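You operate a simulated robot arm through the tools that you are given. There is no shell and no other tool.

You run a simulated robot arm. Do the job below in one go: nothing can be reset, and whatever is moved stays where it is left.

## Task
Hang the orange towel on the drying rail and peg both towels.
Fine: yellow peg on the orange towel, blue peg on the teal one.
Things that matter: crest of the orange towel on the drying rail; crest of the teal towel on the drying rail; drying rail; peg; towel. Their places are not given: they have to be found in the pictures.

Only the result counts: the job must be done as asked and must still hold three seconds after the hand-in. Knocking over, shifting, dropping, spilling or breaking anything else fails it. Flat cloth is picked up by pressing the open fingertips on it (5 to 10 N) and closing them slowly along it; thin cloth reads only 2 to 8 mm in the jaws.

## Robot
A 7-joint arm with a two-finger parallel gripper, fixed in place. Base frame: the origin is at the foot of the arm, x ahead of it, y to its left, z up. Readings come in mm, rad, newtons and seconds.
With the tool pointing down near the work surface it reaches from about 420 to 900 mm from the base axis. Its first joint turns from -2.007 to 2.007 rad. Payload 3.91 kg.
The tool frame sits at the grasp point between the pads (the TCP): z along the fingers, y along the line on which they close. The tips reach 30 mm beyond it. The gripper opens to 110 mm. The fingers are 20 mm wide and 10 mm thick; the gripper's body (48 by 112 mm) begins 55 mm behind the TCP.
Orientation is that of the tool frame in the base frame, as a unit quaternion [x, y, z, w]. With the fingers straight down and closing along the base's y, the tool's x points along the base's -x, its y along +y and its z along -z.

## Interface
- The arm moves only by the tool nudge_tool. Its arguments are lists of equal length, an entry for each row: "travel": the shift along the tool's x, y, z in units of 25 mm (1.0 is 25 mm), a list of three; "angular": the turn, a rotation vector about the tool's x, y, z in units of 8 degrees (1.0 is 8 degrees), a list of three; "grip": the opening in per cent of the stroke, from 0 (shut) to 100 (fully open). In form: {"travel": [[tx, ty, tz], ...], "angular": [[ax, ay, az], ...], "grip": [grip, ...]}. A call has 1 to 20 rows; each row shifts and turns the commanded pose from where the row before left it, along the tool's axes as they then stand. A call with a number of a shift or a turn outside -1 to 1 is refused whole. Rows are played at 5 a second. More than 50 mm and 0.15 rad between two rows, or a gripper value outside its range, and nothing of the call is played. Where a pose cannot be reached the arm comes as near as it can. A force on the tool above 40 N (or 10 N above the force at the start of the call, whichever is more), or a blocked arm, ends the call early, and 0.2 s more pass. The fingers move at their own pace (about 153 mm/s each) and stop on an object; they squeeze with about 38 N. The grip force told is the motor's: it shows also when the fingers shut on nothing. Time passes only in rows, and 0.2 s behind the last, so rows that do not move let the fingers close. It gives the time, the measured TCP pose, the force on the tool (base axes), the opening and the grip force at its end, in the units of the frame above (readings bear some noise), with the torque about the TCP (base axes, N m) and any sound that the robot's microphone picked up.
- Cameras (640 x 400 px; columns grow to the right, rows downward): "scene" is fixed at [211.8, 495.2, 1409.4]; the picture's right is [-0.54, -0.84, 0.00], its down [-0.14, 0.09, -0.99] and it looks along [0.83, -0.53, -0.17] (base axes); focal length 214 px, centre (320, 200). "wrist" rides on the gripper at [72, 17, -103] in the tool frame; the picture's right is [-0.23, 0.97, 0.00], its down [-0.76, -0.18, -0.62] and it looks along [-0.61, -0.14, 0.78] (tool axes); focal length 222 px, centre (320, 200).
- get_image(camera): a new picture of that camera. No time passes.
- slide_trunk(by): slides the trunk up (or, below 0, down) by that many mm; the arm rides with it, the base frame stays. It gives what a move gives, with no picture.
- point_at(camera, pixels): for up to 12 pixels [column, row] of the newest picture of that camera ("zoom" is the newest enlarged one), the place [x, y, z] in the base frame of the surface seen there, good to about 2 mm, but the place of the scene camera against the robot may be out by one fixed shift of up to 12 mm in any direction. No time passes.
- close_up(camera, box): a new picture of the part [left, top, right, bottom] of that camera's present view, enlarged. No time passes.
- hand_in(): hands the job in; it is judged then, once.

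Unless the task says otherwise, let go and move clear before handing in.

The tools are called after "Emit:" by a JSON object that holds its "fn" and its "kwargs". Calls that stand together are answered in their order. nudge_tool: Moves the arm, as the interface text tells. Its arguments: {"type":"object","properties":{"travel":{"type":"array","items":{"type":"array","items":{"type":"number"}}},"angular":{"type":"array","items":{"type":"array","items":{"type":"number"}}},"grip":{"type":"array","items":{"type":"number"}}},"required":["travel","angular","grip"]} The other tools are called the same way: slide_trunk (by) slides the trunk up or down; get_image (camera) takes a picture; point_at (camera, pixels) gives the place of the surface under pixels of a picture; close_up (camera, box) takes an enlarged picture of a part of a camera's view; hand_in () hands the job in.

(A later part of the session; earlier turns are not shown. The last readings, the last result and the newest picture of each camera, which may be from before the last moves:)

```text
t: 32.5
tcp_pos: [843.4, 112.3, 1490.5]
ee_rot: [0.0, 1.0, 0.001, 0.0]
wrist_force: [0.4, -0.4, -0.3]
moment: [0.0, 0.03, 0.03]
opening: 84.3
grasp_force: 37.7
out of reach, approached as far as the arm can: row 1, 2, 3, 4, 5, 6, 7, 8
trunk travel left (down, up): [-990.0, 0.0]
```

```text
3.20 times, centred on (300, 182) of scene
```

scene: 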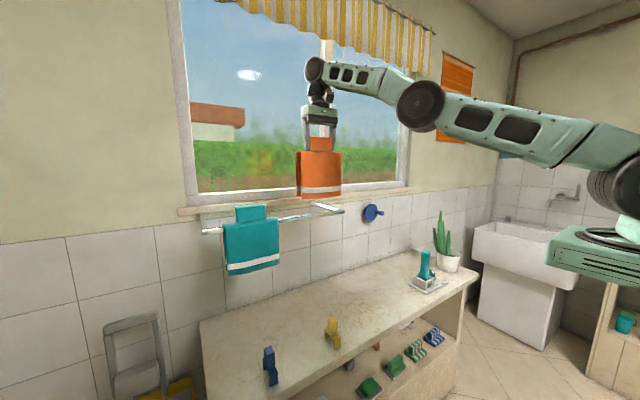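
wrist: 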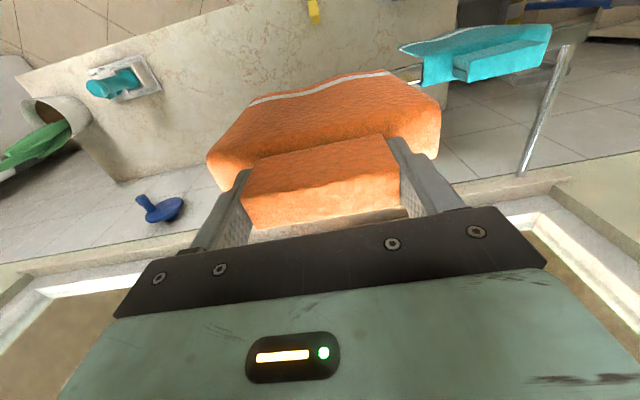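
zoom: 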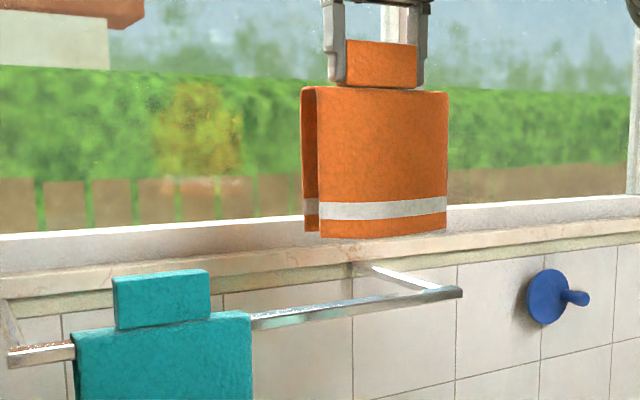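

The arm is nearly straight: it moved only partway and now sits at (843, 112, 1490). I'll pull back to bend the elbow, lower there, and then go forward again.

Emit:
{"fn": "nudge_tool", "kwargs": {"travel": [[0.5, 0, 0], [0.7, 0, 0], [0.7, 0, 0], [0.7, 0, 0], [0, 0, 0], [0, 0, 0]], "angular": [[0, 0, 0], [0, 0, 0], [0, 0, 0], [0, 0, 0], [0, 0, 0], [0, 0, 0]], "grip": [55, 55, 55, 55, 55, 55]}}

Emit:
{"fn": "get_image", "kwargs": {"camera": "scene"}}

```text
t: 33.9
tcp_pos: [825.7, 131.5, 1511.0]
ee_rot: [0.0, 1.0, 0.0, -0.002]
wrist_force: [-0.9, 0.2, -1.8]
moment: [0.04, -0.02, 0.03]
opening: 84.7
grasp_force: 38.3
out of reach, approached as far as the arm can: row 1, 2, 3, 4
trunk travel left (down, up): [-990.0, 0.0]
```

```text
taken
```

scene: 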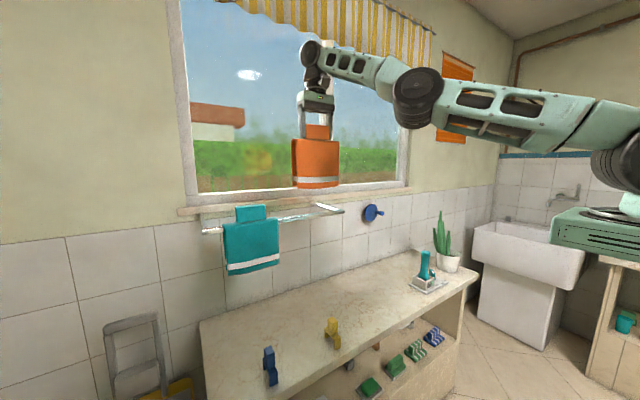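

The arm barely followed the retreat and drifted to (826, 131, 1511), so some joint seems to be at a limit. I'll locate the arm's joints in the scene to understand its posture before commanding more.

Emit:
{"fn": "point_at", "kwargs": {"camera": "scene", "pixels": [[310, 52], [345, 62], [380, 72], [418, 85], [418, 110], [460, 98], [520, 105], [580, 118], [620, 140], [625, 170], [600, 225], [560, 230]]}}

Emit:
{"fn": "close_up", "kwargs": {"camera": "scene", "box": [280, 20, 640, 270]}}

```text
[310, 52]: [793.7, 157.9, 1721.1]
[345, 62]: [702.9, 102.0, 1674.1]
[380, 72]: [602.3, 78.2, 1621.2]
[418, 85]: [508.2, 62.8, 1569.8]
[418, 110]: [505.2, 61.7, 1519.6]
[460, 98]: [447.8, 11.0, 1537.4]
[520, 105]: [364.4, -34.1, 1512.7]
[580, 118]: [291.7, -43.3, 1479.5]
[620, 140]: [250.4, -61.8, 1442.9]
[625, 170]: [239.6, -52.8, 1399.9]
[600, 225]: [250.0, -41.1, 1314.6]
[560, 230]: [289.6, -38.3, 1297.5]
```

```text
1.60 times, centred on (460, 145) of scene
```

zoom: 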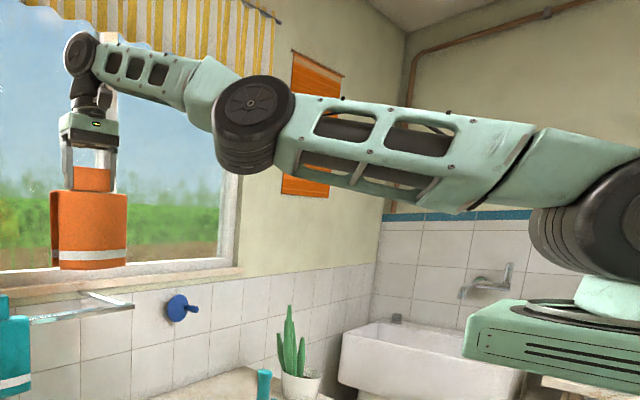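

The arm is almost perfectly straight from shoulder to wrist, which is singular. The solver slides sideways because it can't bend the elbow. I'll play a few idle rows to see whether it keeps converging.

Emit:
{"fn": "nudge_tool", "kwargs": {"travel": [[0, 0, 0], [0, 0, 0], [0, 0, 0]], "angular": [[0, 0, 0], [0, 0, 0], [0, 0, 0]], "grip": [55, 55, 55]}}

```text
t: 34.7
tcp_pos: [824.5, 129.6, 1512.0]
ee_rot: [0.0, 1.0, 0.0, -0.001]
wrist_force: [-0.7, 0.5, -1.4]
moment: [-0.04, 0.0, 0.0]
opening: 84.5
grasp_force: 37.9
trunk travel left (down, up): [-990.0, 0.0]
```

Emit:
{"fn": "nudge_tool", "kwargs": {"travel": [[0.4, 0.1, 0.2], [0.4, 0.1, 0.2], [0.4, 0.1, 0.2], [0.4, 0.1, 0.2], [0, 0, 0]], "angular": [[0, 0, 0], [0, 0, 0], [0, 0, 0], [0, 0, 0], [0, 0, 0]], "grip": [55, 55, 55, 55, 55]}}

```text
t: 35.9
tcp_pos: [816.7, 154.5, 1507.4]
ee_rot: [0.0, 1.0, 0.0, 0.001]
wrist_force: [0.2, -0.4, -0.6]
moment: [0.01, 0.0, 0.01]
opening: 84.4
grasp_force: 38.0
out of reach, approached as far as the arm can: row 1, 2, 3, 4
trunk travel left (down, up): [-990.0, 0.0]
```

The image line from shoulder (615,165) through elbow (420,100) to wrist (312,55) shows the elbow straight and sagging slightly. I'll move along the reach sphere, down and outward, so the elbow can bend back upward. I'll start with a few small rows and the towel still high.

Emit:
{"fn": "nudge_tool", "kwargs": {"travel": [[-0.27, -0.18, 0.33], [-0.27, -0.18, 0.33], [-0.27, -0.18, 0.33], [0, 0, 0]], "angular": [[0, 0, 0], [0, 0, 0], [0, 0, 0], [0, 0, 0]], "grip": [55, 55, 55, 55]}}

Emit:
{"fn": "close_up", "kwargs": {"camera": "scene", "box": [280, 20, 640, 270]}}

```text
t: 36.9
tcp_pos: [836.5, 140.1, 1483.0]
ee_rot: [0.001, 1.0, 0.0, 0.0]
wrist_force: [0.0, 0.0, -0.9]
moment: [-0.01, 0.02, -0.01]
opening: 84.2
grasp_force: 37.9
trunk travel left (down, up): [-990.0, 0.0]
```

```text
1.60 times, centred on (460, 145) of scene
```

zoom: 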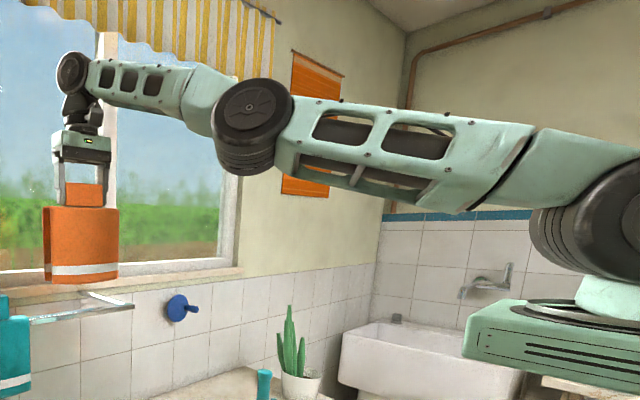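

That followed exactly, to (836.5, 140, 1483), and the forearm is dropping while the upper arm holds. I'll continue the same way toward (863, 118, 1442).

Emit:
{"fn": "nudge_tool", "kwargs": {"travel": [[-0.23, -0.176, 0.33], [-0.23, -0.176, 0.33], [-0.22, -0.176, 0.33], [-0.2, -0.176, 0.33], [-0.2, -0.176, 0.33], [0, 0, 0]], "angular": [[0, 0, 0], [0, 0, 0], [0, 0, 0], [0, 0, 0], [0, 0, 0], [0, 0, 0]], "grip": [55, 55, 55, 55, 55, 55]}}

Emit:
{"fn": "get_image", "kwargs": {"camera": "scene"}}

Emit:
{"fn": "close_up", "kwargs": {"camera": "scene", "box": [200, 120, 400, 245]}}

```text
t: 38.3
tcp_pos: [863.3, 119.2, 1441.5]
ee_rot: [0.0, 1.0, -0.001, 0.0]
wrist_force: [0.2, 0.2, -0.9]
moment: [-0.02, 0.03, 0.05]
opening: 84.4
grasp_force: 38.2
trunk travel left (down, up): [-990.0, 0.0]
```

```text
taken
```

scene: 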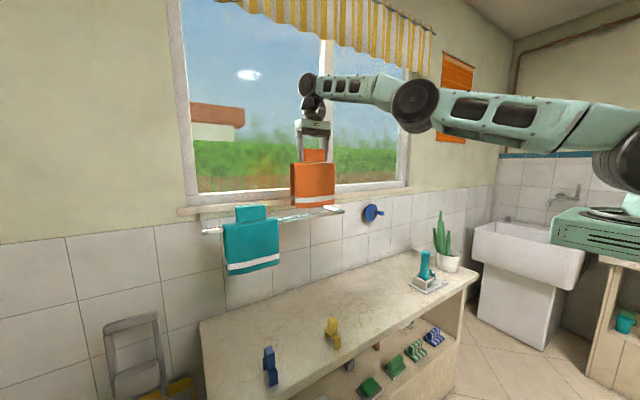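

```text
3.20 times, centred on (300, 182) of scene
```

zoom: 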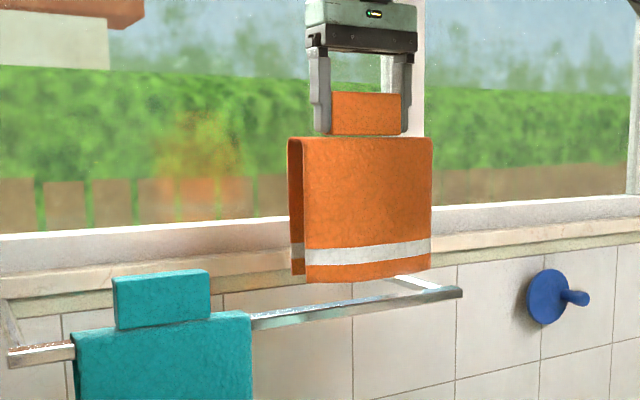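

The elbow is now bent upward and the pose is (863.3, 119.2, 1441.5). I'll correct x to 858, then measure the towel's legs against the rail in the scene camera.

Emit:
{"fn": "nudge_tool", "kwargs": {"travel": [[0.1, 0, 0.06], [0.11, 0, 0.06], [0, 0, 0], [0, 0, 0]], "angular": [[0, 0, 0], [0, 0, 0], [0, 0, 0], [0, 0, 0]], "grip": [55, 55, 55, 55]}}

Emit:
{"fn": "close_up", "kwargs": {"camera": "scene", "box": [270, 140, 360, 230]}}

```text
t: 39.3
tcp_pos: [857.9, 119.0, 1439.2]
ee_rot: [0.0, 1.0, 0.0, 0.0]
wrist_force: [-0.1, -1.3, -0.9]
moment: [0.02, -0.01, -0.01]
opening: 84.3
grasp_force: 38.0
trunk travel left (down, up): [-990.0, 0.0]
```

```text
4.44 times, centred on (315, 185) of scene
```

zoom: 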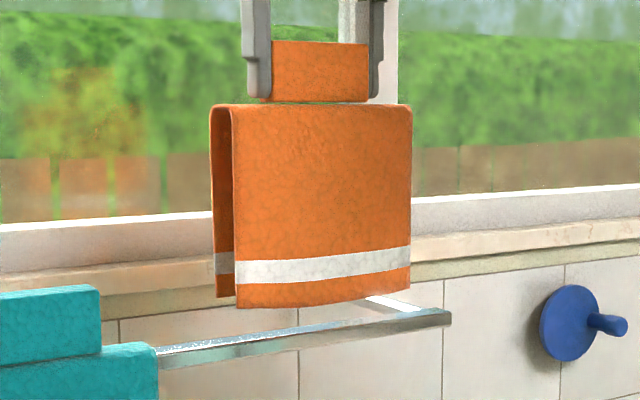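

Emit:
{"fn": "point_at", "kwargs": {"camera": "zoom", "pixels": [[245, 200], [320, 200], [400, 200], [245, 300], [320, 298], [400, 285], [222, 290], [217, 200], [222, 240], [180, 350], [250, 338], [400, 315]]}}

Emit:
{"fn": "point_at", "kwargs": {"camera": "zoom", "pixels": [[213, 130], [216, 292], [232, 300], [238, 296], [225, 110], [238, 115], [330, 46], [290, 70], [355, 70], [170, 350], [300, 330], [300, 340]]}}

```text
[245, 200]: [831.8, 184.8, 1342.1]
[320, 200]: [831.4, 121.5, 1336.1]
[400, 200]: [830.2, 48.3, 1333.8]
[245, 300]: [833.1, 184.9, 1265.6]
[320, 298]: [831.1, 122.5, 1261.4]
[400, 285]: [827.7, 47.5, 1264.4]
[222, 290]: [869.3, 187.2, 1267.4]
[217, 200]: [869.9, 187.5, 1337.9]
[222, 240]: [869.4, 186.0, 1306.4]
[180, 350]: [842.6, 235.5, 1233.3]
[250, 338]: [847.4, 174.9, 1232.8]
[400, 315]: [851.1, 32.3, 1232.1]
```

```text
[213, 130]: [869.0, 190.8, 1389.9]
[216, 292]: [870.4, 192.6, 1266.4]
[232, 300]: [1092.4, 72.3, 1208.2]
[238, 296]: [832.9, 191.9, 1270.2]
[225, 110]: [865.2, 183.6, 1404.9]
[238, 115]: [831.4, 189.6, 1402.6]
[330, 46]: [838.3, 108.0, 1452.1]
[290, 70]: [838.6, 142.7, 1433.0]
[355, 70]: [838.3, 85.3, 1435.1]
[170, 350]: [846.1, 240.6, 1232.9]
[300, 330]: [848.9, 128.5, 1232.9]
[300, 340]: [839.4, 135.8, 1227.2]
```

In scene coordinates the towel spans x 831–870 and the rail 839.5–860, so it straddles the rail well. A −1.5 mm shift evens the clearance. I'll shift and lower gently the first 60 mm so the legs pass either side of the rail.

Emit:
{"fn": "nudge_tool", "kwargs": {"travel": [[0.06, 0, 0], [0, 0, 0.3], [0, 0, 0.3], [0, 0, 0.3], [0, 0, 0.3], [0, 0, 0.3], [0, 0, 0.3], [0, 0, 0.3], [0, 0, 0.3], [0, 0, 0]], "angular": [[0, 0, 0], [0, 0, 0], [0, 0, 0], [0, 0, 0], [0, 0, 0], [0, 0, 0], [0, 0, 0], [0, 0, 0], [0, 0, 0], [0, 0, 0]], "grip": [55, 55, 55, 55, 55, 55, 55, 55, 55, 55]}}

Emit:
{"fn": "close_up", "kwargs": {"camera": "scene", "box": [250, 140, 370, 240]}}

```text
t: 41.5
tcp_pos: [857.2, 118.6, 1380.0]
ee_rot: [0.0, 1.0, 0.0, 0.0]
wrist_force: [-0.7, -0.4, -0.6]
moment: [-0.04, -0.01, 0.03]
opening: 84.3
grasp_force: 37.6
trunk travel left (down, up): [-990.0, 0.0]
```

```text
4.00 times, centred on (310, 190) of scene
```

zoom: 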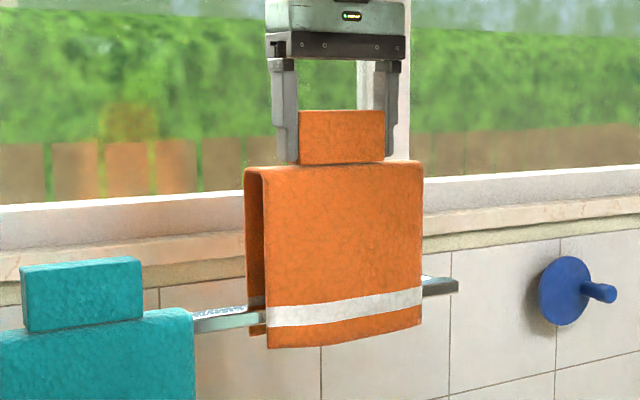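

The rail now runs between the towel's legs at (255,315) in the zoom, and there is no contact force. I'll lower another 95 mm.

Emit:
{"fn": "nudge_tool", "kwargs": {"travel": [[0, 0, 0.32], [0, 0, 0.32], [0, 0, 0.32], [0, 0, 0.32], [0, 0, 0.32], [0, 0, 0.32], [0, 0, 0.32], [0, 0, 0.32], [0, 0, 0.32], [0, 0, 0.32], [0, 0, 0.32], [0, 0, 0.28], [0, 0, 0]], "angular": [[0, 0, 0], [0, 0, 0], [0, 0, 0], [0, 0, 0], [0, 0, 0], [0, 0, 0], [0, 0, 0], [0, 0, 0], [0, 0, 0], [0, 0, 0], [0, 0, 0], [0, 0, 0], [0, 0, 0]], "grip": [55, 55, 55, 55, 55, 55, 55, 55, 55, 55, 55, 55, 55]}}

Emit:
{"fn": "close_up", "kwargs": {"camera": "scene", "box": [230, 160, 350, 260]}}

```text
t: 44.3
tcp_pos: [858.8, 118.8, 1283.9]
ee_rot: [0.0, 1.0, 0.0, 0.0]
wrist_force: [0.5, 0.8, -1.7]
moment: [0.01, -0.05, 0.01]
opening: 84.5
grasp_force: 38.3
trunk travel left (down, up): [-990.0, 0.0]
```

```text
4.00 times, centred on (290, 210) of scene
```

zoom: 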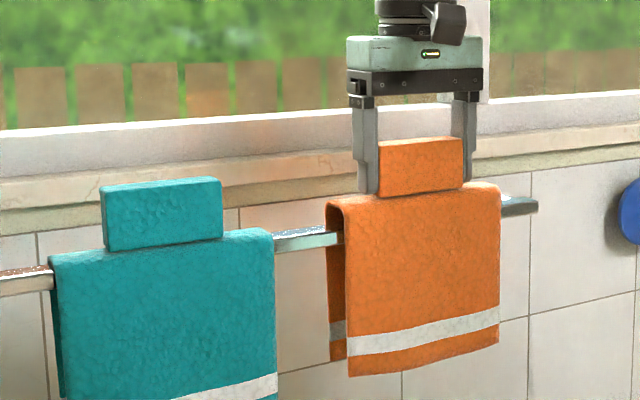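

It is nearly seated, with about 15 mm to go and no contact. I'll make small steps down and watch for contact.

Emit:
{"fn": "nudge_tool", "kwargs": {"travel": [[0, 0, 0.12], [0, 0, 0.12], [0, 0, 0.1], [0, 0, 0.08], [0, 0, 0.08], [0, 0, 0.04], [0, 0, 0]], "angular": [[0, 0, 0], [0, 0, 0], [0, 0, 0], [0, 0, 0], [0, 0, 0], [0, 0, 0], [0, 0, 0]], "grip": [55, 55, 55, 55, 55, 55, 55]}}

Emit:
{"fn": "close_up", "kwargs": {"camera": "scene", "box": [230, 160, 350, 260]}}

```text
t: 45.9
tcp_pos: [857.3, 119.4, 1269.5]
ee_rot: [0.0, 1.0, 0.0, 0.0]
wrist_force: [0.6, 0.0, -1.4]
moment: [-0.01, -0.01, 0.0]
opening: 84.6
grasp_force: 37.8
trunk travel left (down, up): [-990.0, 0.0]
```

```text
4.00 times, centred on (290, 210) of scene
```

zoom: 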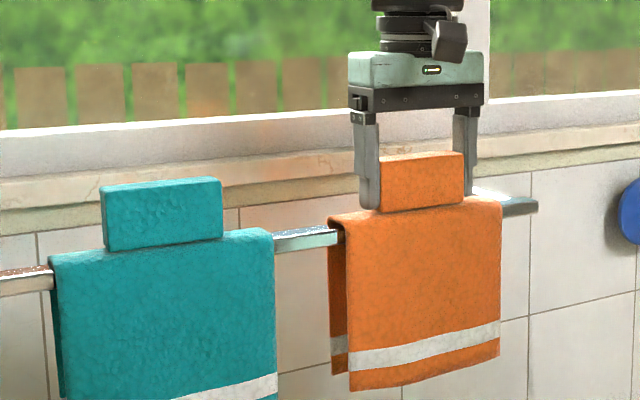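

Emit:
{"fn": "nudge_tool", "kwargs": {"travel": [[0, 0, 0.04], [0, 0, 0.04], [0, 0, 0.04], [0, 0, 0]], "angular": [[0, 0, 0], [0, 0, 0], [0, 0, 0], [0, 0, 0]], "grip": [55, 55, 55, 55]}}

Emit:
{"fn": "point_at", "kwargs": {"camera": "zoom", "pixels": [[420, 160], [355, 215], [480, 202], [160, 188], [250, 240], [75, 255], [420, 208], [345, 222], [400, 250], [400, 340], [470, 250], [130, 260]]}}

```text
t: 46.9
tcp_pos: [856.8, 119.4, 1268.8]
ee_rot: [0.0, 1.0, 0.0, 0.001]
wrist_force: [-1.1, -1.5, 7.6]
moment: [-0.16, 0.12, 0.02]
opening: 84.3
grasp_force: 37.9
trunk travel left (down, up): [-990.0, 0.0]
```

```text
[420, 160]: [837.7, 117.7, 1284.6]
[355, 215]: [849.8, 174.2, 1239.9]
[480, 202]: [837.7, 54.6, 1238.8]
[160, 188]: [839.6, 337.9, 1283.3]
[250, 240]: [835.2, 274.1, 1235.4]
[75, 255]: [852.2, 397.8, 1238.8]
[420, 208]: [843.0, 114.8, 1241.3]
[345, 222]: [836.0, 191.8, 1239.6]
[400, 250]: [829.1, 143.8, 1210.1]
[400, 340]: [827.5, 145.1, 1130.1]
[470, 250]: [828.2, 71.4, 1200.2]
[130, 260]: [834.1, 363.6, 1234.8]
```

There is contact: force z is 7.6 N at TCP z 1268.8, so the crest is sitting on the rail. I'll open gently and rise straight up.

Emit:
{"fn": "nudge_tool", "kwargs": {"travel": [[0, 0, 0], [0, 0, 0], [0, 0, 0], [0, 0, 0], [0, 0, -0.2], [0, 0, -0.4], [0, 0, -0.8], [0, 0, -0.8], [0, 0, -0.8], [0, 0, 0]], "angular": [[0, 0, 0], [0, 0, 0], [0, 0, 0], [0, 0, 0], [0, 0, 0], [0, 0, 0], [0, 0, 0], [0, 0, 0], [0, 0, 0], [0, 0, 0]], "grip": [76, 80, 90, 100, 100, 100, 100, 100, 100, 100]}}

Emit:
{"fn": "close_up", "kwargs": {"camera": "scene", "box": [200, 150, 360, 280]}}

Emit:
{"fn": "get_image", "kwargs": {"camera": "wrist"}}

```text
t: 49.1
tcp_pos: [856.2, 120.0, 1342.9]
ee_rot: [0.0, 1.0, 0.0, 0.0]
wrist_force: [-0.6, 0.4, 0.4]
moment: [0.0, 0.04, 0.01]
opening: 109.8
grasp_force: 0.0
trunk travel left (down, up): [-990.0, 0.0]
```

```text
3.08 times, centred on (280, 215) of scene
```

zoom: 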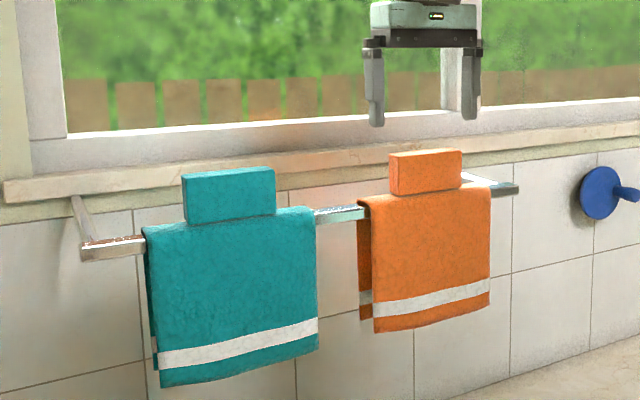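

```text
taken
```

wrist: 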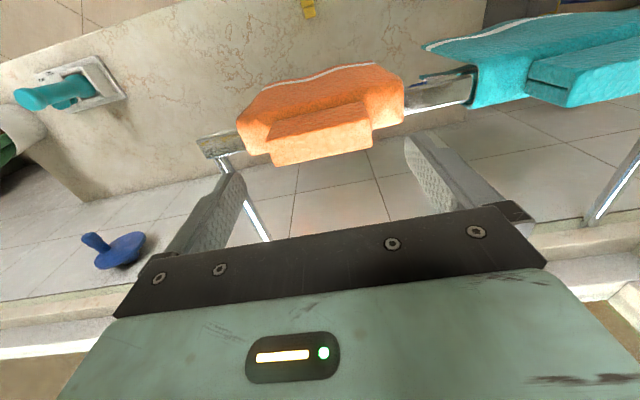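

The orange towel hangs on the rail. I'll take wrist-camera measurements of both crests now so I know where the pegs go.

Emit:
{"fn": "close_up", "kwargs": {"camera": "wrist", "box": [190, 50, 410, 180]}}

Emit:
{"fn": "point_at", "kwargs": {"camera": "wrist", "pixels": [[245, 125], [252, 150], [398, 85], [400, 115], [275, 140], [280, 162], [366, 110], [370, 145], [210, 140], [220, 152], [430, 95], [440, 103]]}}

Emit:
{"fn": "point_at", "kwargs": {"camera": "wrist", "pixels": [[478, 65], [485, 95], [500, 60], [505, 95], [530, 60], [535, 90], [570, 85], [575, 100], [600, 90], [472, 75], [480, 100], [520, 85]]}}

```text
2.91 times, centred on (300, 115) of wrist
```

zoom: 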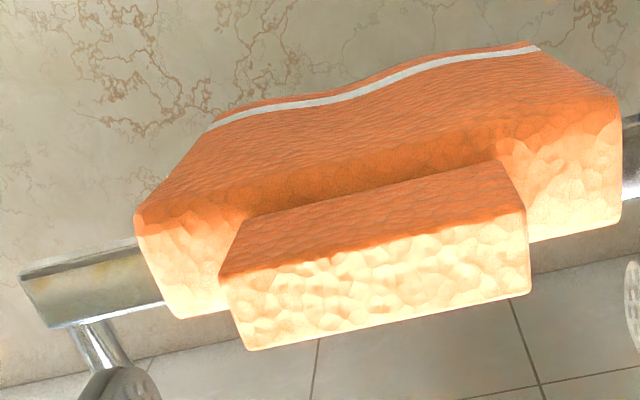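

```text
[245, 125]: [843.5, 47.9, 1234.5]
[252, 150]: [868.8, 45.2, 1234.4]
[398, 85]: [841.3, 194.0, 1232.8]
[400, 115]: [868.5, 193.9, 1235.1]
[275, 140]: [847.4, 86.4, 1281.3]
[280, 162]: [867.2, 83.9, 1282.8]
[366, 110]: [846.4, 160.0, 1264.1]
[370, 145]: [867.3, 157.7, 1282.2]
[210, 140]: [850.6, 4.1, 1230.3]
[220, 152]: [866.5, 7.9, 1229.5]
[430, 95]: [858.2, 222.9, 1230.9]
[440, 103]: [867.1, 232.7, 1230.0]
```

```text
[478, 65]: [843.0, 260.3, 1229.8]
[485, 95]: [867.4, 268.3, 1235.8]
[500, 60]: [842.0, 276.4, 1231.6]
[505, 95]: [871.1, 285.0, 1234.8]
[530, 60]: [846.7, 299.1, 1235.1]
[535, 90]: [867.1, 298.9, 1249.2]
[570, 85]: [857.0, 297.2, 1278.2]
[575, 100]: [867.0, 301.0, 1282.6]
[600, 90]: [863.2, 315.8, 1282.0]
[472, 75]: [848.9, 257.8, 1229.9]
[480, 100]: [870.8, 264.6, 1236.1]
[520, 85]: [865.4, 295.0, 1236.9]
```

The orange crest spans y≈43–197 with its tab at 80–160. The teal crest is free from y≈257–297. I'll back off toward the robot before going for the pegs.

Emit:
{"fn": "nudge_tool", "kwargs": {"travel": [[0.3, 0, -0.2], [0.6, 0, -0.2], [0.8, 0, 0], [0.8, 0, 0], [0.8, 0, 0], [0.8, 0, 0], [0.8, 0, 0], [0.8, 0, 0], [0.8, 0, 0], [0.8, 0, 0], [0.6, 0, 0], [0.3, 0, 0], [0, 0, 0]], "angular": [[0, 0, 0], [0, 0, 0], [0, 0, 0], [0, 0, 0], [0, 0, 0], [0, 0, 0], [0, 0, 0], [0, 0, 0], [0, 0, 0], [0, 0, 0], [0, 0, 0], [0, 0, 0], [0, 0, 0]], "grip": [100, 100, 100, 100, 100, 100, 100, 100, 100, 100, 100, 100, 100]}}

Emit:
{"fn": "get_image", "kwargs": {"camera": "scene"}}

```text
t: 51.9
tcp_pos: [653.0, 119.1, 1351.7]
ee_rot: [0.0, 1.0, 0.001, 0.001]
wrist_force: [-1.1, -0.2, 0.1]
moment: [0.04, 0.0, 0.02]
opening: 109.8
grasp_force: 0.1
trunk travel left (down, up): [-990.0, 0.0]
```

```text
taken
```

scene: 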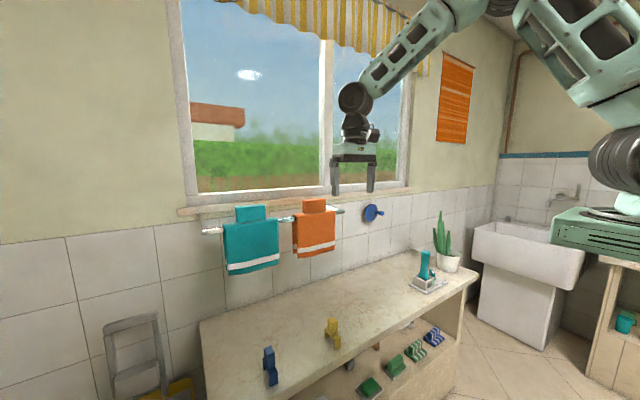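

The arm is folded nicely with the elbow up. I'll turn the gripper 90° so it closes along x across the peg tabs, which keeps the fingers clear of the towel tabs later.

Emit:
{"fn": "nudge_tool", "kwargs": {"travel": [[0, 0, 0], [0, 0, 0], [0, 0, 0], [0, 0, 0], [0, 0, 0], [0, 0, 0], [0, 0, 0], [0, 0, 0], [0, 0, 0], [0, 0, 0], [0, 0, 0], [0, 0, 0], [0, 0, 0]], "angular": [[0, 0, -0.9375], [0, 0, -0.9375], [0, 0, -0.9375], [0, 0, -0.9375], [0, 0, -0.9375], [0, 0, -0.9375], [0, 0, -0.9375], [0, 0, -0.9375], [0, 0, -0.9375], [0, 0, -0.9375], [0, 0, -0.9375], [0, 0, -0.9375], [0, 0, 0]], "grip": [100, 90, 80, 70, 60, 55, 55, 55, 55, 55, 55, 55, 55]}}

Emit:
{"fn": "get_image", "kwargs": {"camera": "scene"}}

Emit:
{"fn": "get_image", "kwargs": {"camera": "wrist"}}

```text
t: 54.7
tcp_pos: [652.5, 118.9, 1353.4]
ee_rot: [0.708, -0.707, 0.0, 0.0]
wrist_force: [-0.5, 0.4, -0.8]
moment: [0.0, 0.0, -0.05]
opening: 60.4
grasp_force: 0.0
trunk travel left (down, up): [-990.0, 0.0]
```

```text
taken
```

scene: 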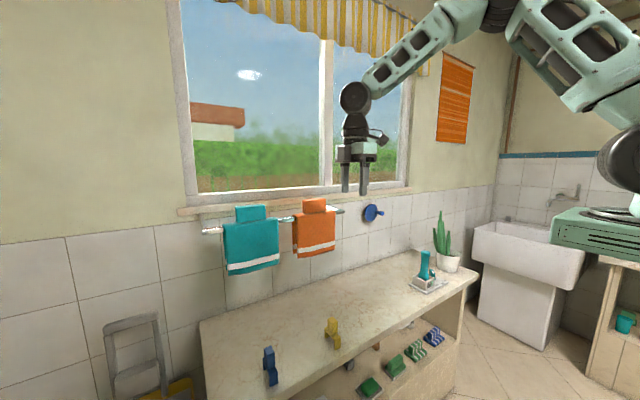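

```text
taken
```

wrist: 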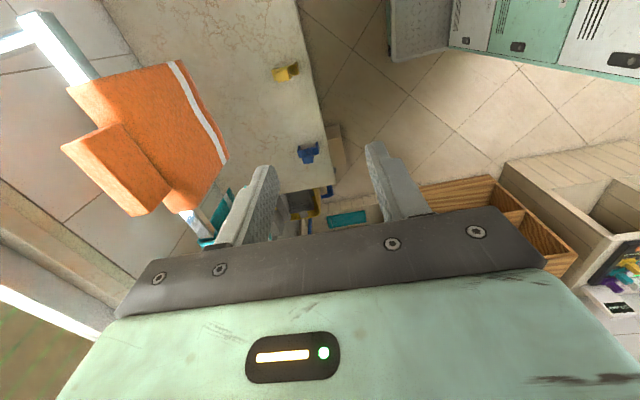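

The turn worked: tool x is now base −y and tool y is base −x. I'll move in +y toward the blue peg's side while staying high.

Emit:
{"fn": "nudge_tool", "kwargs": {"travel": [[-0.4, 0, 0], [-0.8, 0, 0], [-0.8, 0, 0], [-0.8, 0, 0], [-0.8, 0, 0], [-0.8, 0, 0], [-0.8, 0, 0], [-0.8, 0, 0], [-0.8, 0, 0], [-0.4, 0, 0], [0, 0, 0]], "angular": [[0, 0, 0], [0, 0, 0], [0, 0, 0], [0, 0, 0], [0, 0, 0], [0, 0, 0], [0, 0, 0], [0, 0, 0], [0, 0, 0], [0, 0, 0], [0, 0, 0]], "grip": [55, 55, 55, 55, 55, 55, 55, 55, 55, 55, 55]}}

Emit:
{"fn": "get_image", "kwargs": {"camera": "scene"}}

```text
t: 57.1
tcp_pos: [653.4, 299.7, 1352.7]
ee_rot: [0.707, -0.707, -0.001, 0.001]
wrist_force: [1.0, 0.2, 0.5]
moment: [-0.06, -0.04, 0.01]
opening: 60.4
grasp_force: 0.0
trunk travel left (down, up): [-990.0, 0.0]
```

```text
taken
```

scene: 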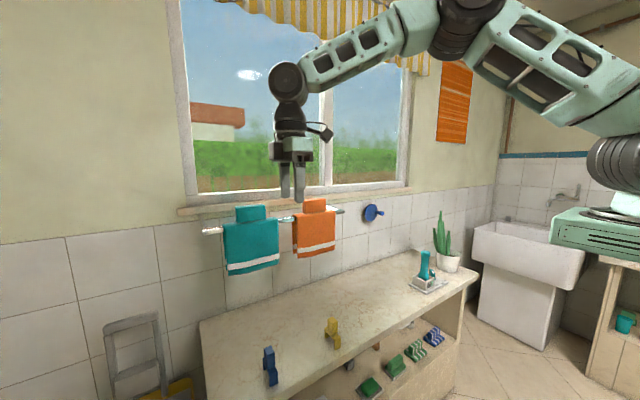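

At (653, 300, 1353) everything is clear. I'll lower the trunk toward bench height.

Emit:
{"fn": "slide_trunk", "kwargs": {"by": -380}}

Emit:
{"fn": "get_image", "kwargs": {"camera": "wrist"}}

Emit:
{"fn": "get_image", "kwargs": {"camera": "scene"}}

```text
t: 60.8
tcp_pos: [652.2, 298.9, 972.5]
ee_rot: [0.707, -0.707, 0.0, -0.001]
wrist_force: [0.2, -0.6, 0.7]
moment: [0.02, 0.0, 0.01]
opening: 60.3
grasp_force: 0.0
trunk travel left (down, up): [-610.0, 380.0]
```

```text
taken
```

wrist: 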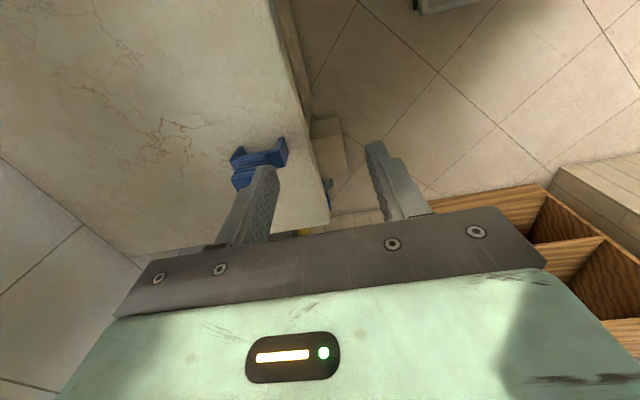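

```text
taken
```

scene: 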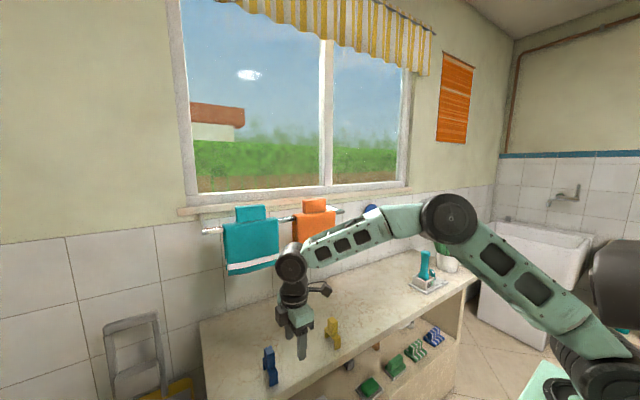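

I'll move forward in x to 738 so I can view the blue peg straight ahead before closing in.

Emit:
{"fn": "nudge_tool", "kwargs": {"travel": [[0, -0.5, 0], [0, -0.75, 0], [0, -0.75, 0], [0, -0.75, 0], [0, -0.7, 0], [0, 0, 0]], "angular": [[0, 0, 0], [0, 0, 0], [0, 0, 0], [0, 0, 0], [0, 0, 0], [0, 0, 0]], "grip": [55, 55, 55, 55, 55, 55]}}

Emit:
{"fn": "get_image", "kwargs": {"camera": "wrist"}}

Emit:
{"fn": "close_up", "kwargs": {"camera": "wrist", "box": [250, 120, 400, 220]}}

```text
t: 62.1
tcp_pos: [738.3, 299.4, 973.1]
ee_rot: [0.707, -0.707, 0.0, 0.0]
wrist_force: [0.5, 0.3, -0.3]
moment: [0.01, -0.01, -0.02]
opening: 60.4
grasp_force: 0.1
trunk travel left (down, up): [-610.0, 380.0]
```

```text
taken
```

wrist: 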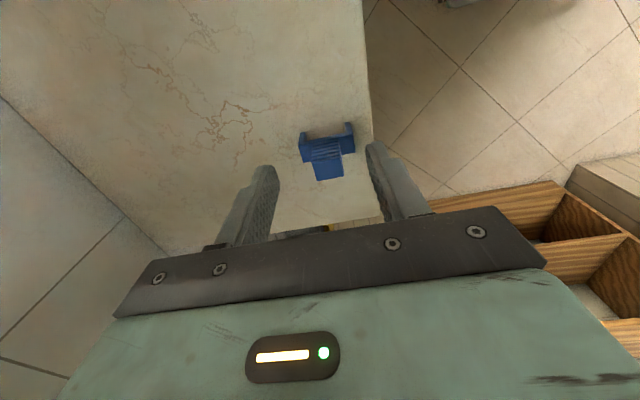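

```text
4.00 times, centred on (325, 170) of wrist
```

zoom: 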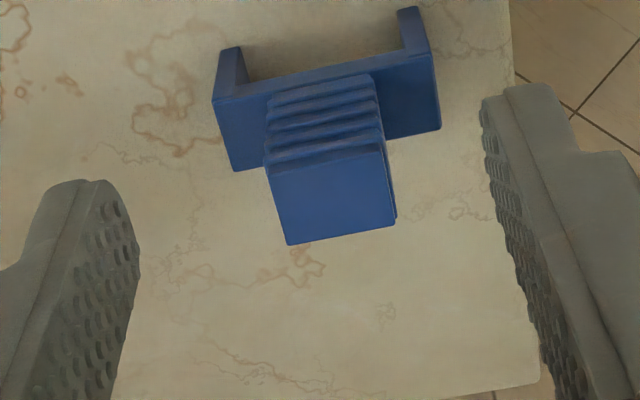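

Emit:
{"fn": "point_at", "kwargs": {"camera": "zoom", "pixels": [[274, 178], [288, 240], [380, 152], [392, 222], [330, 195], [218, 105], [238, 165], [430, 60], [438, 125], [400, 100], [232, 52], [408, 12]]}}

Emit:
{"fn": "point_at", "kwargs": {"camera": "zoom", "pixels": [[245, 70], [240, 85], [402, 35], [404, 45], [220, 80], [425, 40], [320, 78], [250, 130], [420, 90], [275, 150], [300, 100], [370, 80]]}}

```text
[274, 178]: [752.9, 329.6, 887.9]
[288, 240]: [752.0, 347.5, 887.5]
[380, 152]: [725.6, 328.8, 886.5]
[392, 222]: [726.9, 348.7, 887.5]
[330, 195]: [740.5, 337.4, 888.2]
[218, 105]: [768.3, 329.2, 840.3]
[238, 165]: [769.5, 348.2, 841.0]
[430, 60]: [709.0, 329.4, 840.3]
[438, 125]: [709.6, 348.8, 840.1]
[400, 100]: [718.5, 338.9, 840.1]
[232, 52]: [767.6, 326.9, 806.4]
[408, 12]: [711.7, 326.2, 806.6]
```

```text
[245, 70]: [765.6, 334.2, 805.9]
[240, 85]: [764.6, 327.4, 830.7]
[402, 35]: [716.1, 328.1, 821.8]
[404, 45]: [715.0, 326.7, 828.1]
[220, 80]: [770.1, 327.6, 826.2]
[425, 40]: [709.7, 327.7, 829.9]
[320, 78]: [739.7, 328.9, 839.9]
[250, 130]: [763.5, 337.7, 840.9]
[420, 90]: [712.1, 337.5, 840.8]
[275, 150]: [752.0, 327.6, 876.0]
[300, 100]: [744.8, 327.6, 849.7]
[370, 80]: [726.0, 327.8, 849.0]
```

The blue peg is now precise: tab x 726–752.5, y 328–349, top z 887.5, crossbar top 840.5, centre (739.3, 338.5). I'll move over it and descend to z≈876.

Emit:
{"fn": "nudge_tool", "kwargs": {"travel": [[-0.52, -0.04, 0], [-0.52, 0, 0], [-0.52, 0, 0], [0, 0, 0.6], [0, 0, 0.6], [0, 0, 0.6], [0, 0, 0.6], [0, 0, 0.5], [0, 0, 0.4], [0, 0, 0.3], [0, 0, 0.26], [0, 0, 0]], "angular": [[0, 0, 0], [0, 0, 0], [0, 0, 0], [0, 0, 0], [0, 0, 0], [0, 0, 0], [0, 0, 0], [0, 0, 0], [0, 0, 0], [0, 0, 0], [0, 0, 0], [0, 0, 0]], "grip": [50, 50, 50, 50, 50, 50, 50, 50, 50, 50, 50, 50]}}

Emit:
{"fn": "get_image", "kwargs": {"camera": "wrist"}}

Emit:
{"fn": "close_up", "kwargs": {"camera": "scene", "box": [230, 300, 330, 400]}}

```text
t: 64.8
tcp_pos: [740.1, 338.1, 875.5]
ee_rot: [0.708, -0.707, 0.0, -0.001]
wrist_force: [0.5, -0.7, -0.5]
moment: [-0.03, 0.03, -0.01]
opening: 55.1
grasp_force: 0.1
trunk travel left (down, up): [-610.0, 380.0]
```

```text
taken
```

wrist: 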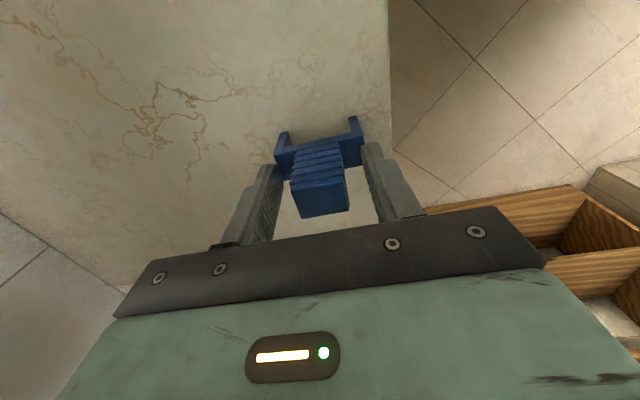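

```text
4.00 times, centred on (280, 350) of scene
```

zoom: 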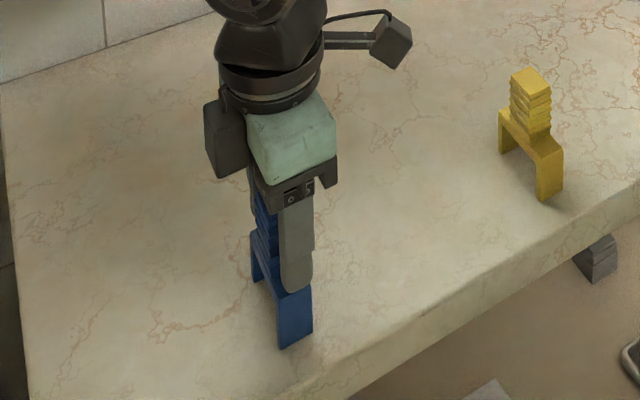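

The fingers straddle the blue tab evenly, with the tips just above the crossbar. I'll close on it.

Emit:
{"fn": "nudge_tool", "kwargs": {"travel": [[0, 0, 0], [0, 0, 0], [0, 0, 0], [0, 0, 0], [0, 0, 0], [0, 0, 0], [0, 0, 0]], "angular": [[0, 0, 0], [0, 0, 0], [0, 0, 0], [0, 0, 0], [0, 0, 0], [0, 0, 0], [0, 0, 0]], "grip": [38, 30, 26, 24, 20, 12, 12]}}

Emit:
{"fn": "get_image", "kwargs": {"camera": "wrist"}}

```text
t: 66.3
tcp_pos: [741.3, 338.5, 876.9]
ee_rot: [0.707, -0.707, 0.001, 0.0]
wrist_force: [0.7, -0.3, 0.0]
moment: [0.0, 0.04, 0.0]
opening: 28.9
grasp_force: 38.4
trunk travel left (down, up): [-610.0, 380.0]
```

```text
taken
```

wrist: 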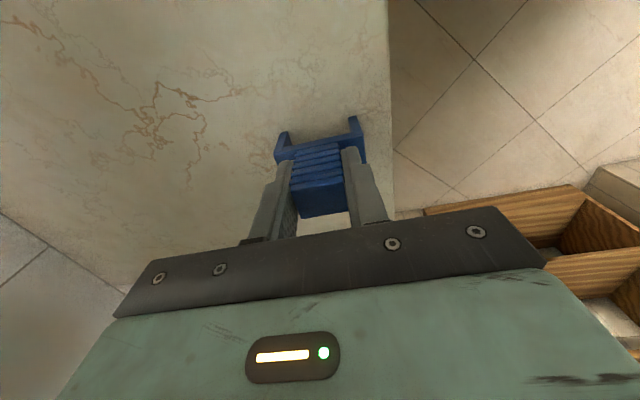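

The blue peg is gripped at 28.9 mm with 38 N. I'll lift it 60 mm and check.

Emit:
{"fn": "nudge_tool", "kwargs": {"travel": [[0, 0, -0.3], [0, 0, -0.5], [0, 0, -0.8], [0, 0, -0.8], [0, 0, 0]], "angular": [[0, 0, 0], [0, 0, 0], [0, 0, 0], [0, 0, 0], [0, 0, 0]], "grip": [12, 12, 12, 12, 12]}}

Emit:
{"fn": "close_up", "kwargs": {"camera": "wrist", "box": [240, 100, 400, 220]}}

Emit:
{"fn": "get_image", "kwargs": {"camera": "scene"}}

```text
t: 67.5
tcp_pos: [739.9, 338.0, 935.7]
ee_rot: [0.708, -0.707, 0.0, 0.0]
wrist_force: [0.3, 0.3, -0.2]
moment: [0.0, 0.03, -0.03]
opening: 29.1
grasp_force: 37.6
trunk travel left (down, up): [-610.0, 380.0]
```

```text
3.33 times, centred on (320, 160) of wrist
```

zoom: 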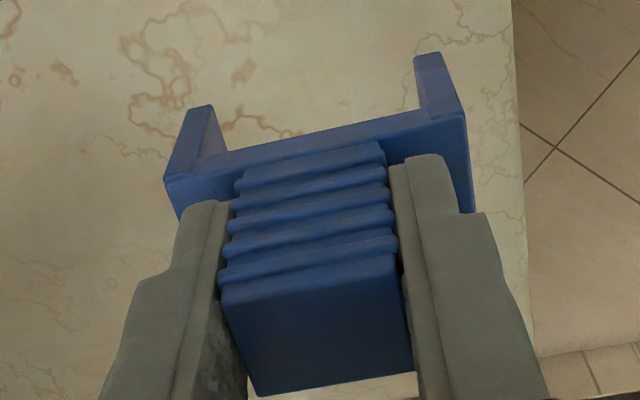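

```text
taken
```

scene: 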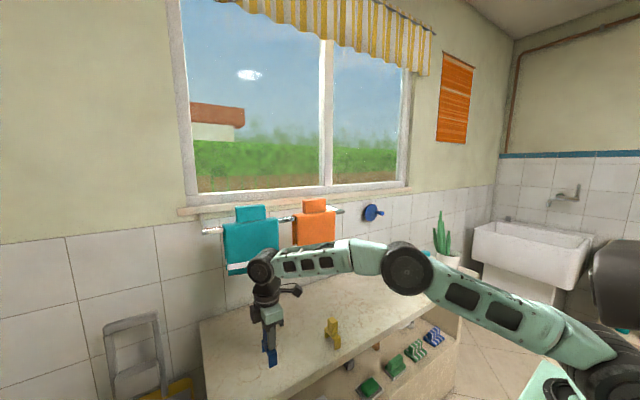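

The peg is lifted and sits square in the jaws. I'll measure its legs relative to the TCP.

Emit:
{"fn": "point_at", "kwargs": {"camera": "zoom", "pixels": [[168, 185], [200, 112], [463, 120], [425, 60], [222, 150], [424, 112], [213, 135], [310, 150], [420, 90], [180, 160], [230, 290], [385, 260]]}}

```text
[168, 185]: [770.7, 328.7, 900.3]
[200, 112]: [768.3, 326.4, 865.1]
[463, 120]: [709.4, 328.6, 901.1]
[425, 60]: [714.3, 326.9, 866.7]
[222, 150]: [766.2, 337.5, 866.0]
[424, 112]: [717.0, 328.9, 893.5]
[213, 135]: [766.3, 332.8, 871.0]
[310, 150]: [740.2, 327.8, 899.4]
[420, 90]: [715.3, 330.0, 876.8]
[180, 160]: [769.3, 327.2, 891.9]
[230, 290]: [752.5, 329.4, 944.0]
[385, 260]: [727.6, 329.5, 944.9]
```

The peg's outer faces are at x 709–771 with inner gap ≈49 mm, centred on the TCP, and its leg bottoms are about 74 mm below the TCP. I'll back off and shift to y≈277, where the teal crest is free.

Emit:
{"fn": "nudge_tool", "kwargs": {"travel": [[0, 0, -0.5], [0.2, 0.4, -0.5], [0.4, 0.6, 0], [0.5, 0.6, 0], [0.5, 0.6, 0], [0.5, 0.6, 0], [0.34, 0.3, 0], [0, 0, 0]], "angular": [[0, 0, 0], [0, 0, 0], [0, 0, 0], [0, 0, 0], [0, 0, 0], [0, 0, 0], [0, 0, 0], [0, 0, 0]], "grip": [12, 12, 12, 12, 12, 12, 12, 12]}}

```text
t: 69.3
tcp_pos: [663.5, 277.0, 961.6]
ee_rot: [0.707, -0.707, 0.0, 0.0]
wrist_force: [0.0, 0.1, -0.4]
moment: [0.0, 0.02, -0.01]
opening: 28.9
grasp_force: 37.9
trunk travel left (down, up): [-610.0, 380.0]
```

Emit:
{"fn": "slide_trunk", "kwargs": {"by": 380}}

Emit:
{"fn": "get_image", "kwargs": {"camera": "wrist"}}

Emit:
{"fn": "get_image", "kwargs": {"camera": "scene"}}

```text
t: 73.0
tcp_pos: [663.5, 277.1, 1342.3]
ee_rot: [0.707, -0.707, -0.001, 0.0]
wrist_force: [-0.4, -1.0, -0.2]
moment: [0.0, 0.0, 0.01]
opening: 28.8
grasp_force: 38.1
trunk travel left (down, up): [-990.0, 0.0]
```

```text
taken
```

wrist: 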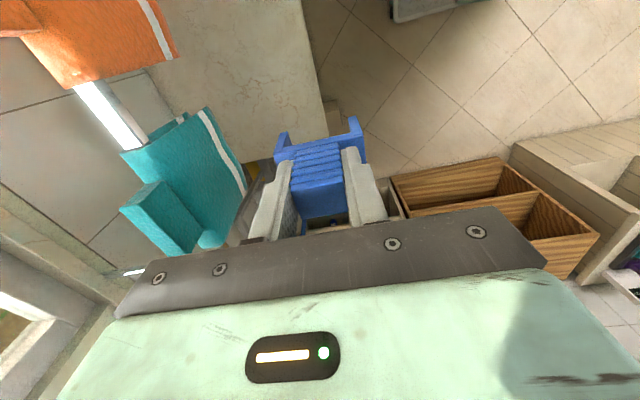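

```text
taken
```

scene: 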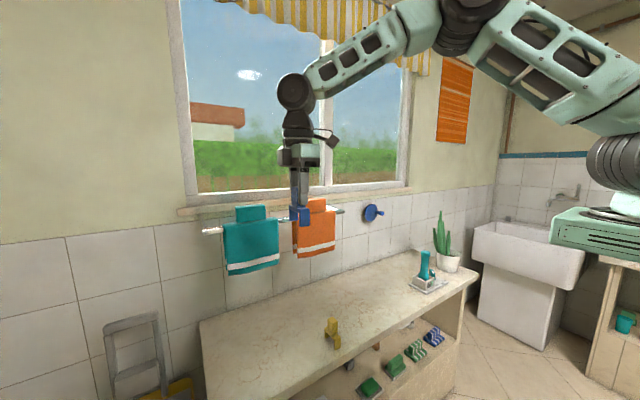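

The wrist view shows the teal towel at (190,170) with its free crest end at (150,140). I'll measure it exactly.

Emit:
{"fn": "close_up", "kwargs": {"camera": "wrist", "box": [70, 70, 260, 260]}}

```text
2.11 times, centred on (165, 165) of wrist
```

zoom: 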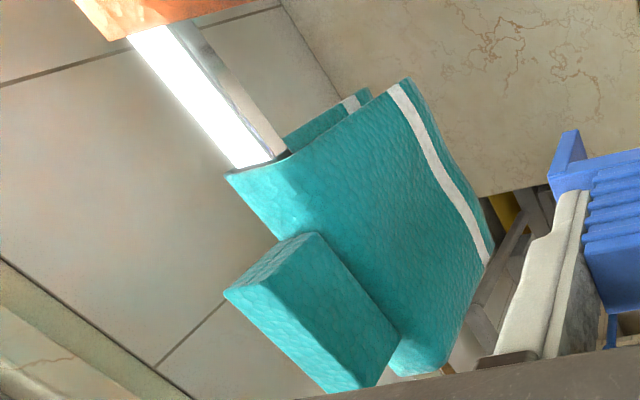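

Emit:
{"fn": "point_at", "kwargs": {"camera": "zoom", "pixels": [[232, 178], [285, 162], [250, 195], [300, 185], [275, 225], [240, 280], [315, 240], [305, 150], [270, 180], [320, 220], [255, 165], [345, 150]]}}

Emit:
{"fn": "point_at", "kwargs": {"camera": "zoom", "pixels": [[232, 140], [260, 130], [300, 200], [290, 170], [230, 175], [280, 235], [270, 265], [310, 300], [235, 290], [380, 100], [350, 115], [400, 200]]}}

```text
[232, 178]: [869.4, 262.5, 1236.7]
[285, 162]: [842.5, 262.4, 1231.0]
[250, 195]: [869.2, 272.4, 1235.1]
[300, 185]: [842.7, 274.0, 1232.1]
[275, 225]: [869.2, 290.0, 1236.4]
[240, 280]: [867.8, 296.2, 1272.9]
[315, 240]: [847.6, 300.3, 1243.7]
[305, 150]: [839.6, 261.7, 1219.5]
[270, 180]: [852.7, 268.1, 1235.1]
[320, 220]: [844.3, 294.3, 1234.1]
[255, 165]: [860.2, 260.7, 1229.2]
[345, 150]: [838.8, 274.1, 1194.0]
```

```text
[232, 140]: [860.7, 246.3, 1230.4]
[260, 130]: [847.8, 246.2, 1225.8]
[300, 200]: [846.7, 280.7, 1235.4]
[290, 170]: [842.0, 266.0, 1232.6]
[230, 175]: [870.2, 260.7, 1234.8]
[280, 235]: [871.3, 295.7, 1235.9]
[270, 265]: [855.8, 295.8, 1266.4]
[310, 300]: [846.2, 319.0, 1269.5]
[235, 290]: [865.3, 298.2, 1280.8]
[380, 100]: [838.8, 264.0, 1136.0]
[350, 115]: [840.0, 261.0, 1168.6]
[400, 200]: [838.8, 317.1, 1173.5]
```

The teal crest is free from y 261 to 298, so I'll peg it at y 279.5. I'll advance over it with the peg bottoms at z≈1268, above the crest at 1236, and check the reach as I go.

Emit:
{"fn": "nudge_tool", "kwargs": {"travel": [[-0.1, -0.4, 0], [0, -0.7, 0], [0, -0.8, 0], [0, -0.8, 0], [0, -0.8, 0], [0, -0.8, 0], [0, -0.8, 0], [0, -0.7, 0], [0, -0.4, 0], [0, 0, 0]], "angular": [[0, 0, 0], [0, 0, 0], [0, 0, 0], [0, 0, 0], [0, 0, 0], [0, 0, 0], [0, 0, 0], [0, 0, 0], [0, 0, 0], [0, 0, 0]], "grip": [12, 12, 12, 12, 12, 12, 12, 12, 12, 12]}}

Emit:
{"fn": "get_image", "kwargs": {"camera": "scene"}}

```text
t: 75.2
tcp_pos: [810.9, 275.1, 1339.8]
ee_rot: [-0.707, 0.707, -0.001, 0.0]
wrist_force: [-0.4, 1.2, 0.1]
moment: [0.0, -0.03, 0.0]
opening: 29.0
grasp_force: 38.1
out of reach, approached as far as the arm can: row 9
trunk travel left (down, up): [-990.0, 0.0]
```

```text
taken
```

scene: 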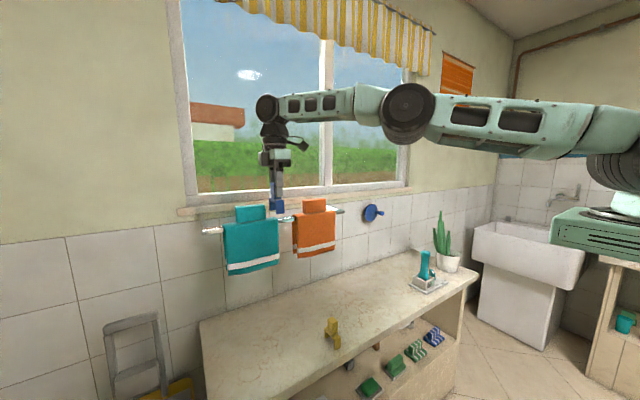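

The arm went straight again and stopped at (811, 275). I need to know where the first joint's axis really is, so I'll measure the turntable and shoulder in the scene view near (615,220).

Emit:
{"fn": "close_up", "kwargs": {"camera": "scene", "box": [520, 120, 640, 270]}}

Emit:
{"fn": "point_at", "kwargs": {"camera": "scene", "pixels": [[575, 210], [600, 208], [630, 208], [638, 205], [610, 218], [560, 212], [550, 225], [590, 205], [620, 190], [635, 190], [638, 230], [575, 250]]}}

```text
2.67 times, centred on (580, 195) of scene
```

zoom: 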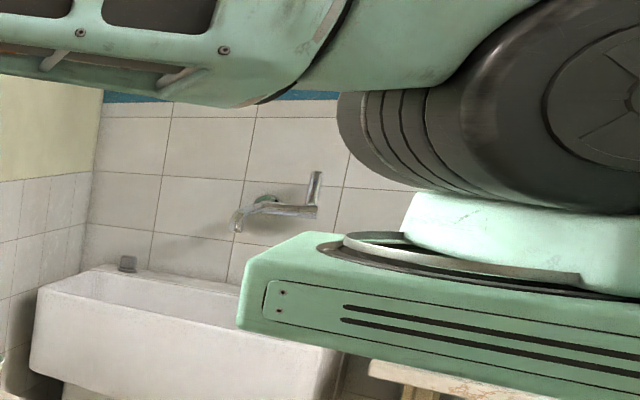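

```text
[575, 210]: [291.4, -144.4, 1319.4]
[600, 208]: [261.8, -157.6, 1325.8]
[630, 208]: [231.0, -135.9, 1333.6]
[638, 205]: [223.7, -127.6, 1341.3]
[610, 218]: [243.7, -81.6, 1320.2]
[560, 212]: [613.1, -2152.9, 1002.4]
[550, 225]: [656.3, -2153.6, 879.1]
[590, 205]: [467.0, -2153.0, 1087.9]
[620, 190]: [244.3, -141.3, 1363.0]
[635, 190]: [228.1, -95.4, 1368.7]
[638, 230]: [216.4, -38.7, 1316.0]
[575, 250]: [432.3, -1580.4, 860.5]
```

The shoulder axis sits around (240, −140), so the teal peg spot at y≈279 is just beyond reach with a vertical tool. Tilting the tool about its closing axis (base x) by about 28° keeps the peg upright and brings the wrist closer, but I must re-grip the peg with that tilt. First I'll back off gently.

Emit:
{"fn": "nudge_tool", "kwargs": {"travel": [[0, 0.3, 0], [0, 0.4, 0], [0, 0.4, 0], [0, 0, 0]], "angular": [[0, 0, 0], [0, 0, 0], [0, 0, 0], [0, 0, 0]], "grip": [12, 12, 12, 12]}}

```text
t: 76.2
tcp_pos: [783.3, 274.4, 1340.9]
ee_rot: [-0.707, 0.707, 0.0, 0.0]
wrist_force: [0.0, 0.4, 0.3]
moment: [-0.01, 0.01, -0.05]
opening: 28.8
grasp_force: 38.5
trunk travel left (down, up): [-990.0, 0.0]
```

The retreat works. I'll continue back to x≈663, y≈338, then lower the trunk to set the peg down and re-grip it.

Emit:
{"fn": "nudge_tool", "kwargs": {"travel": [[0, 0.6, 0], [0, 0.8, 0], [0, 0.8, 0], [-0.3, 0.8, 0], [-0.5, 0.8, 0], [-0.6, 0.6, 0], [-0.6, 0.4, 0], [-0.54, 0, 0], [0, 0, 0]], "angular": [[0, 0, 0], [0, 0, 0], [0, 0, 0], [0, 0, 0], [0, 0, 0], [0, 0, 0], [0, 0, 0], [0, 0, 0], [0, 0, 0]], "grip": [12, 12, 12, 12, 12, 12, 12, 12, 12]}}

```text
t: 78.2
tcp_pos: [664.6, 339.2, 1340.8]
ee_rot: [0.707, -0.707, 0.001, -0.001]
wrist_force: [0.2, -0.1, 0.4]
moment: [-0.04, -0.01, 0.02]
opening: 29.0
grasp_force: 38.2
trunk travel left (down, up): [-990.0, 0.0]
```

Emit:
{"fn": "slide_trunk", "kwargs": {"by": -380}}

```text
t: 81.9
tcp_pos: [665.1, 340.2, 959.9]
ee_rot: [-0.707, 0.707, -0.001, 0.0]
wrist_force: [0.1, 0.6, 0.5]
moment: [0.0, -0.02, -0.01]
opening: 28.9
grasp_force: 37.8
trunk travel left (down, up): [-610.0, 380.0]
```

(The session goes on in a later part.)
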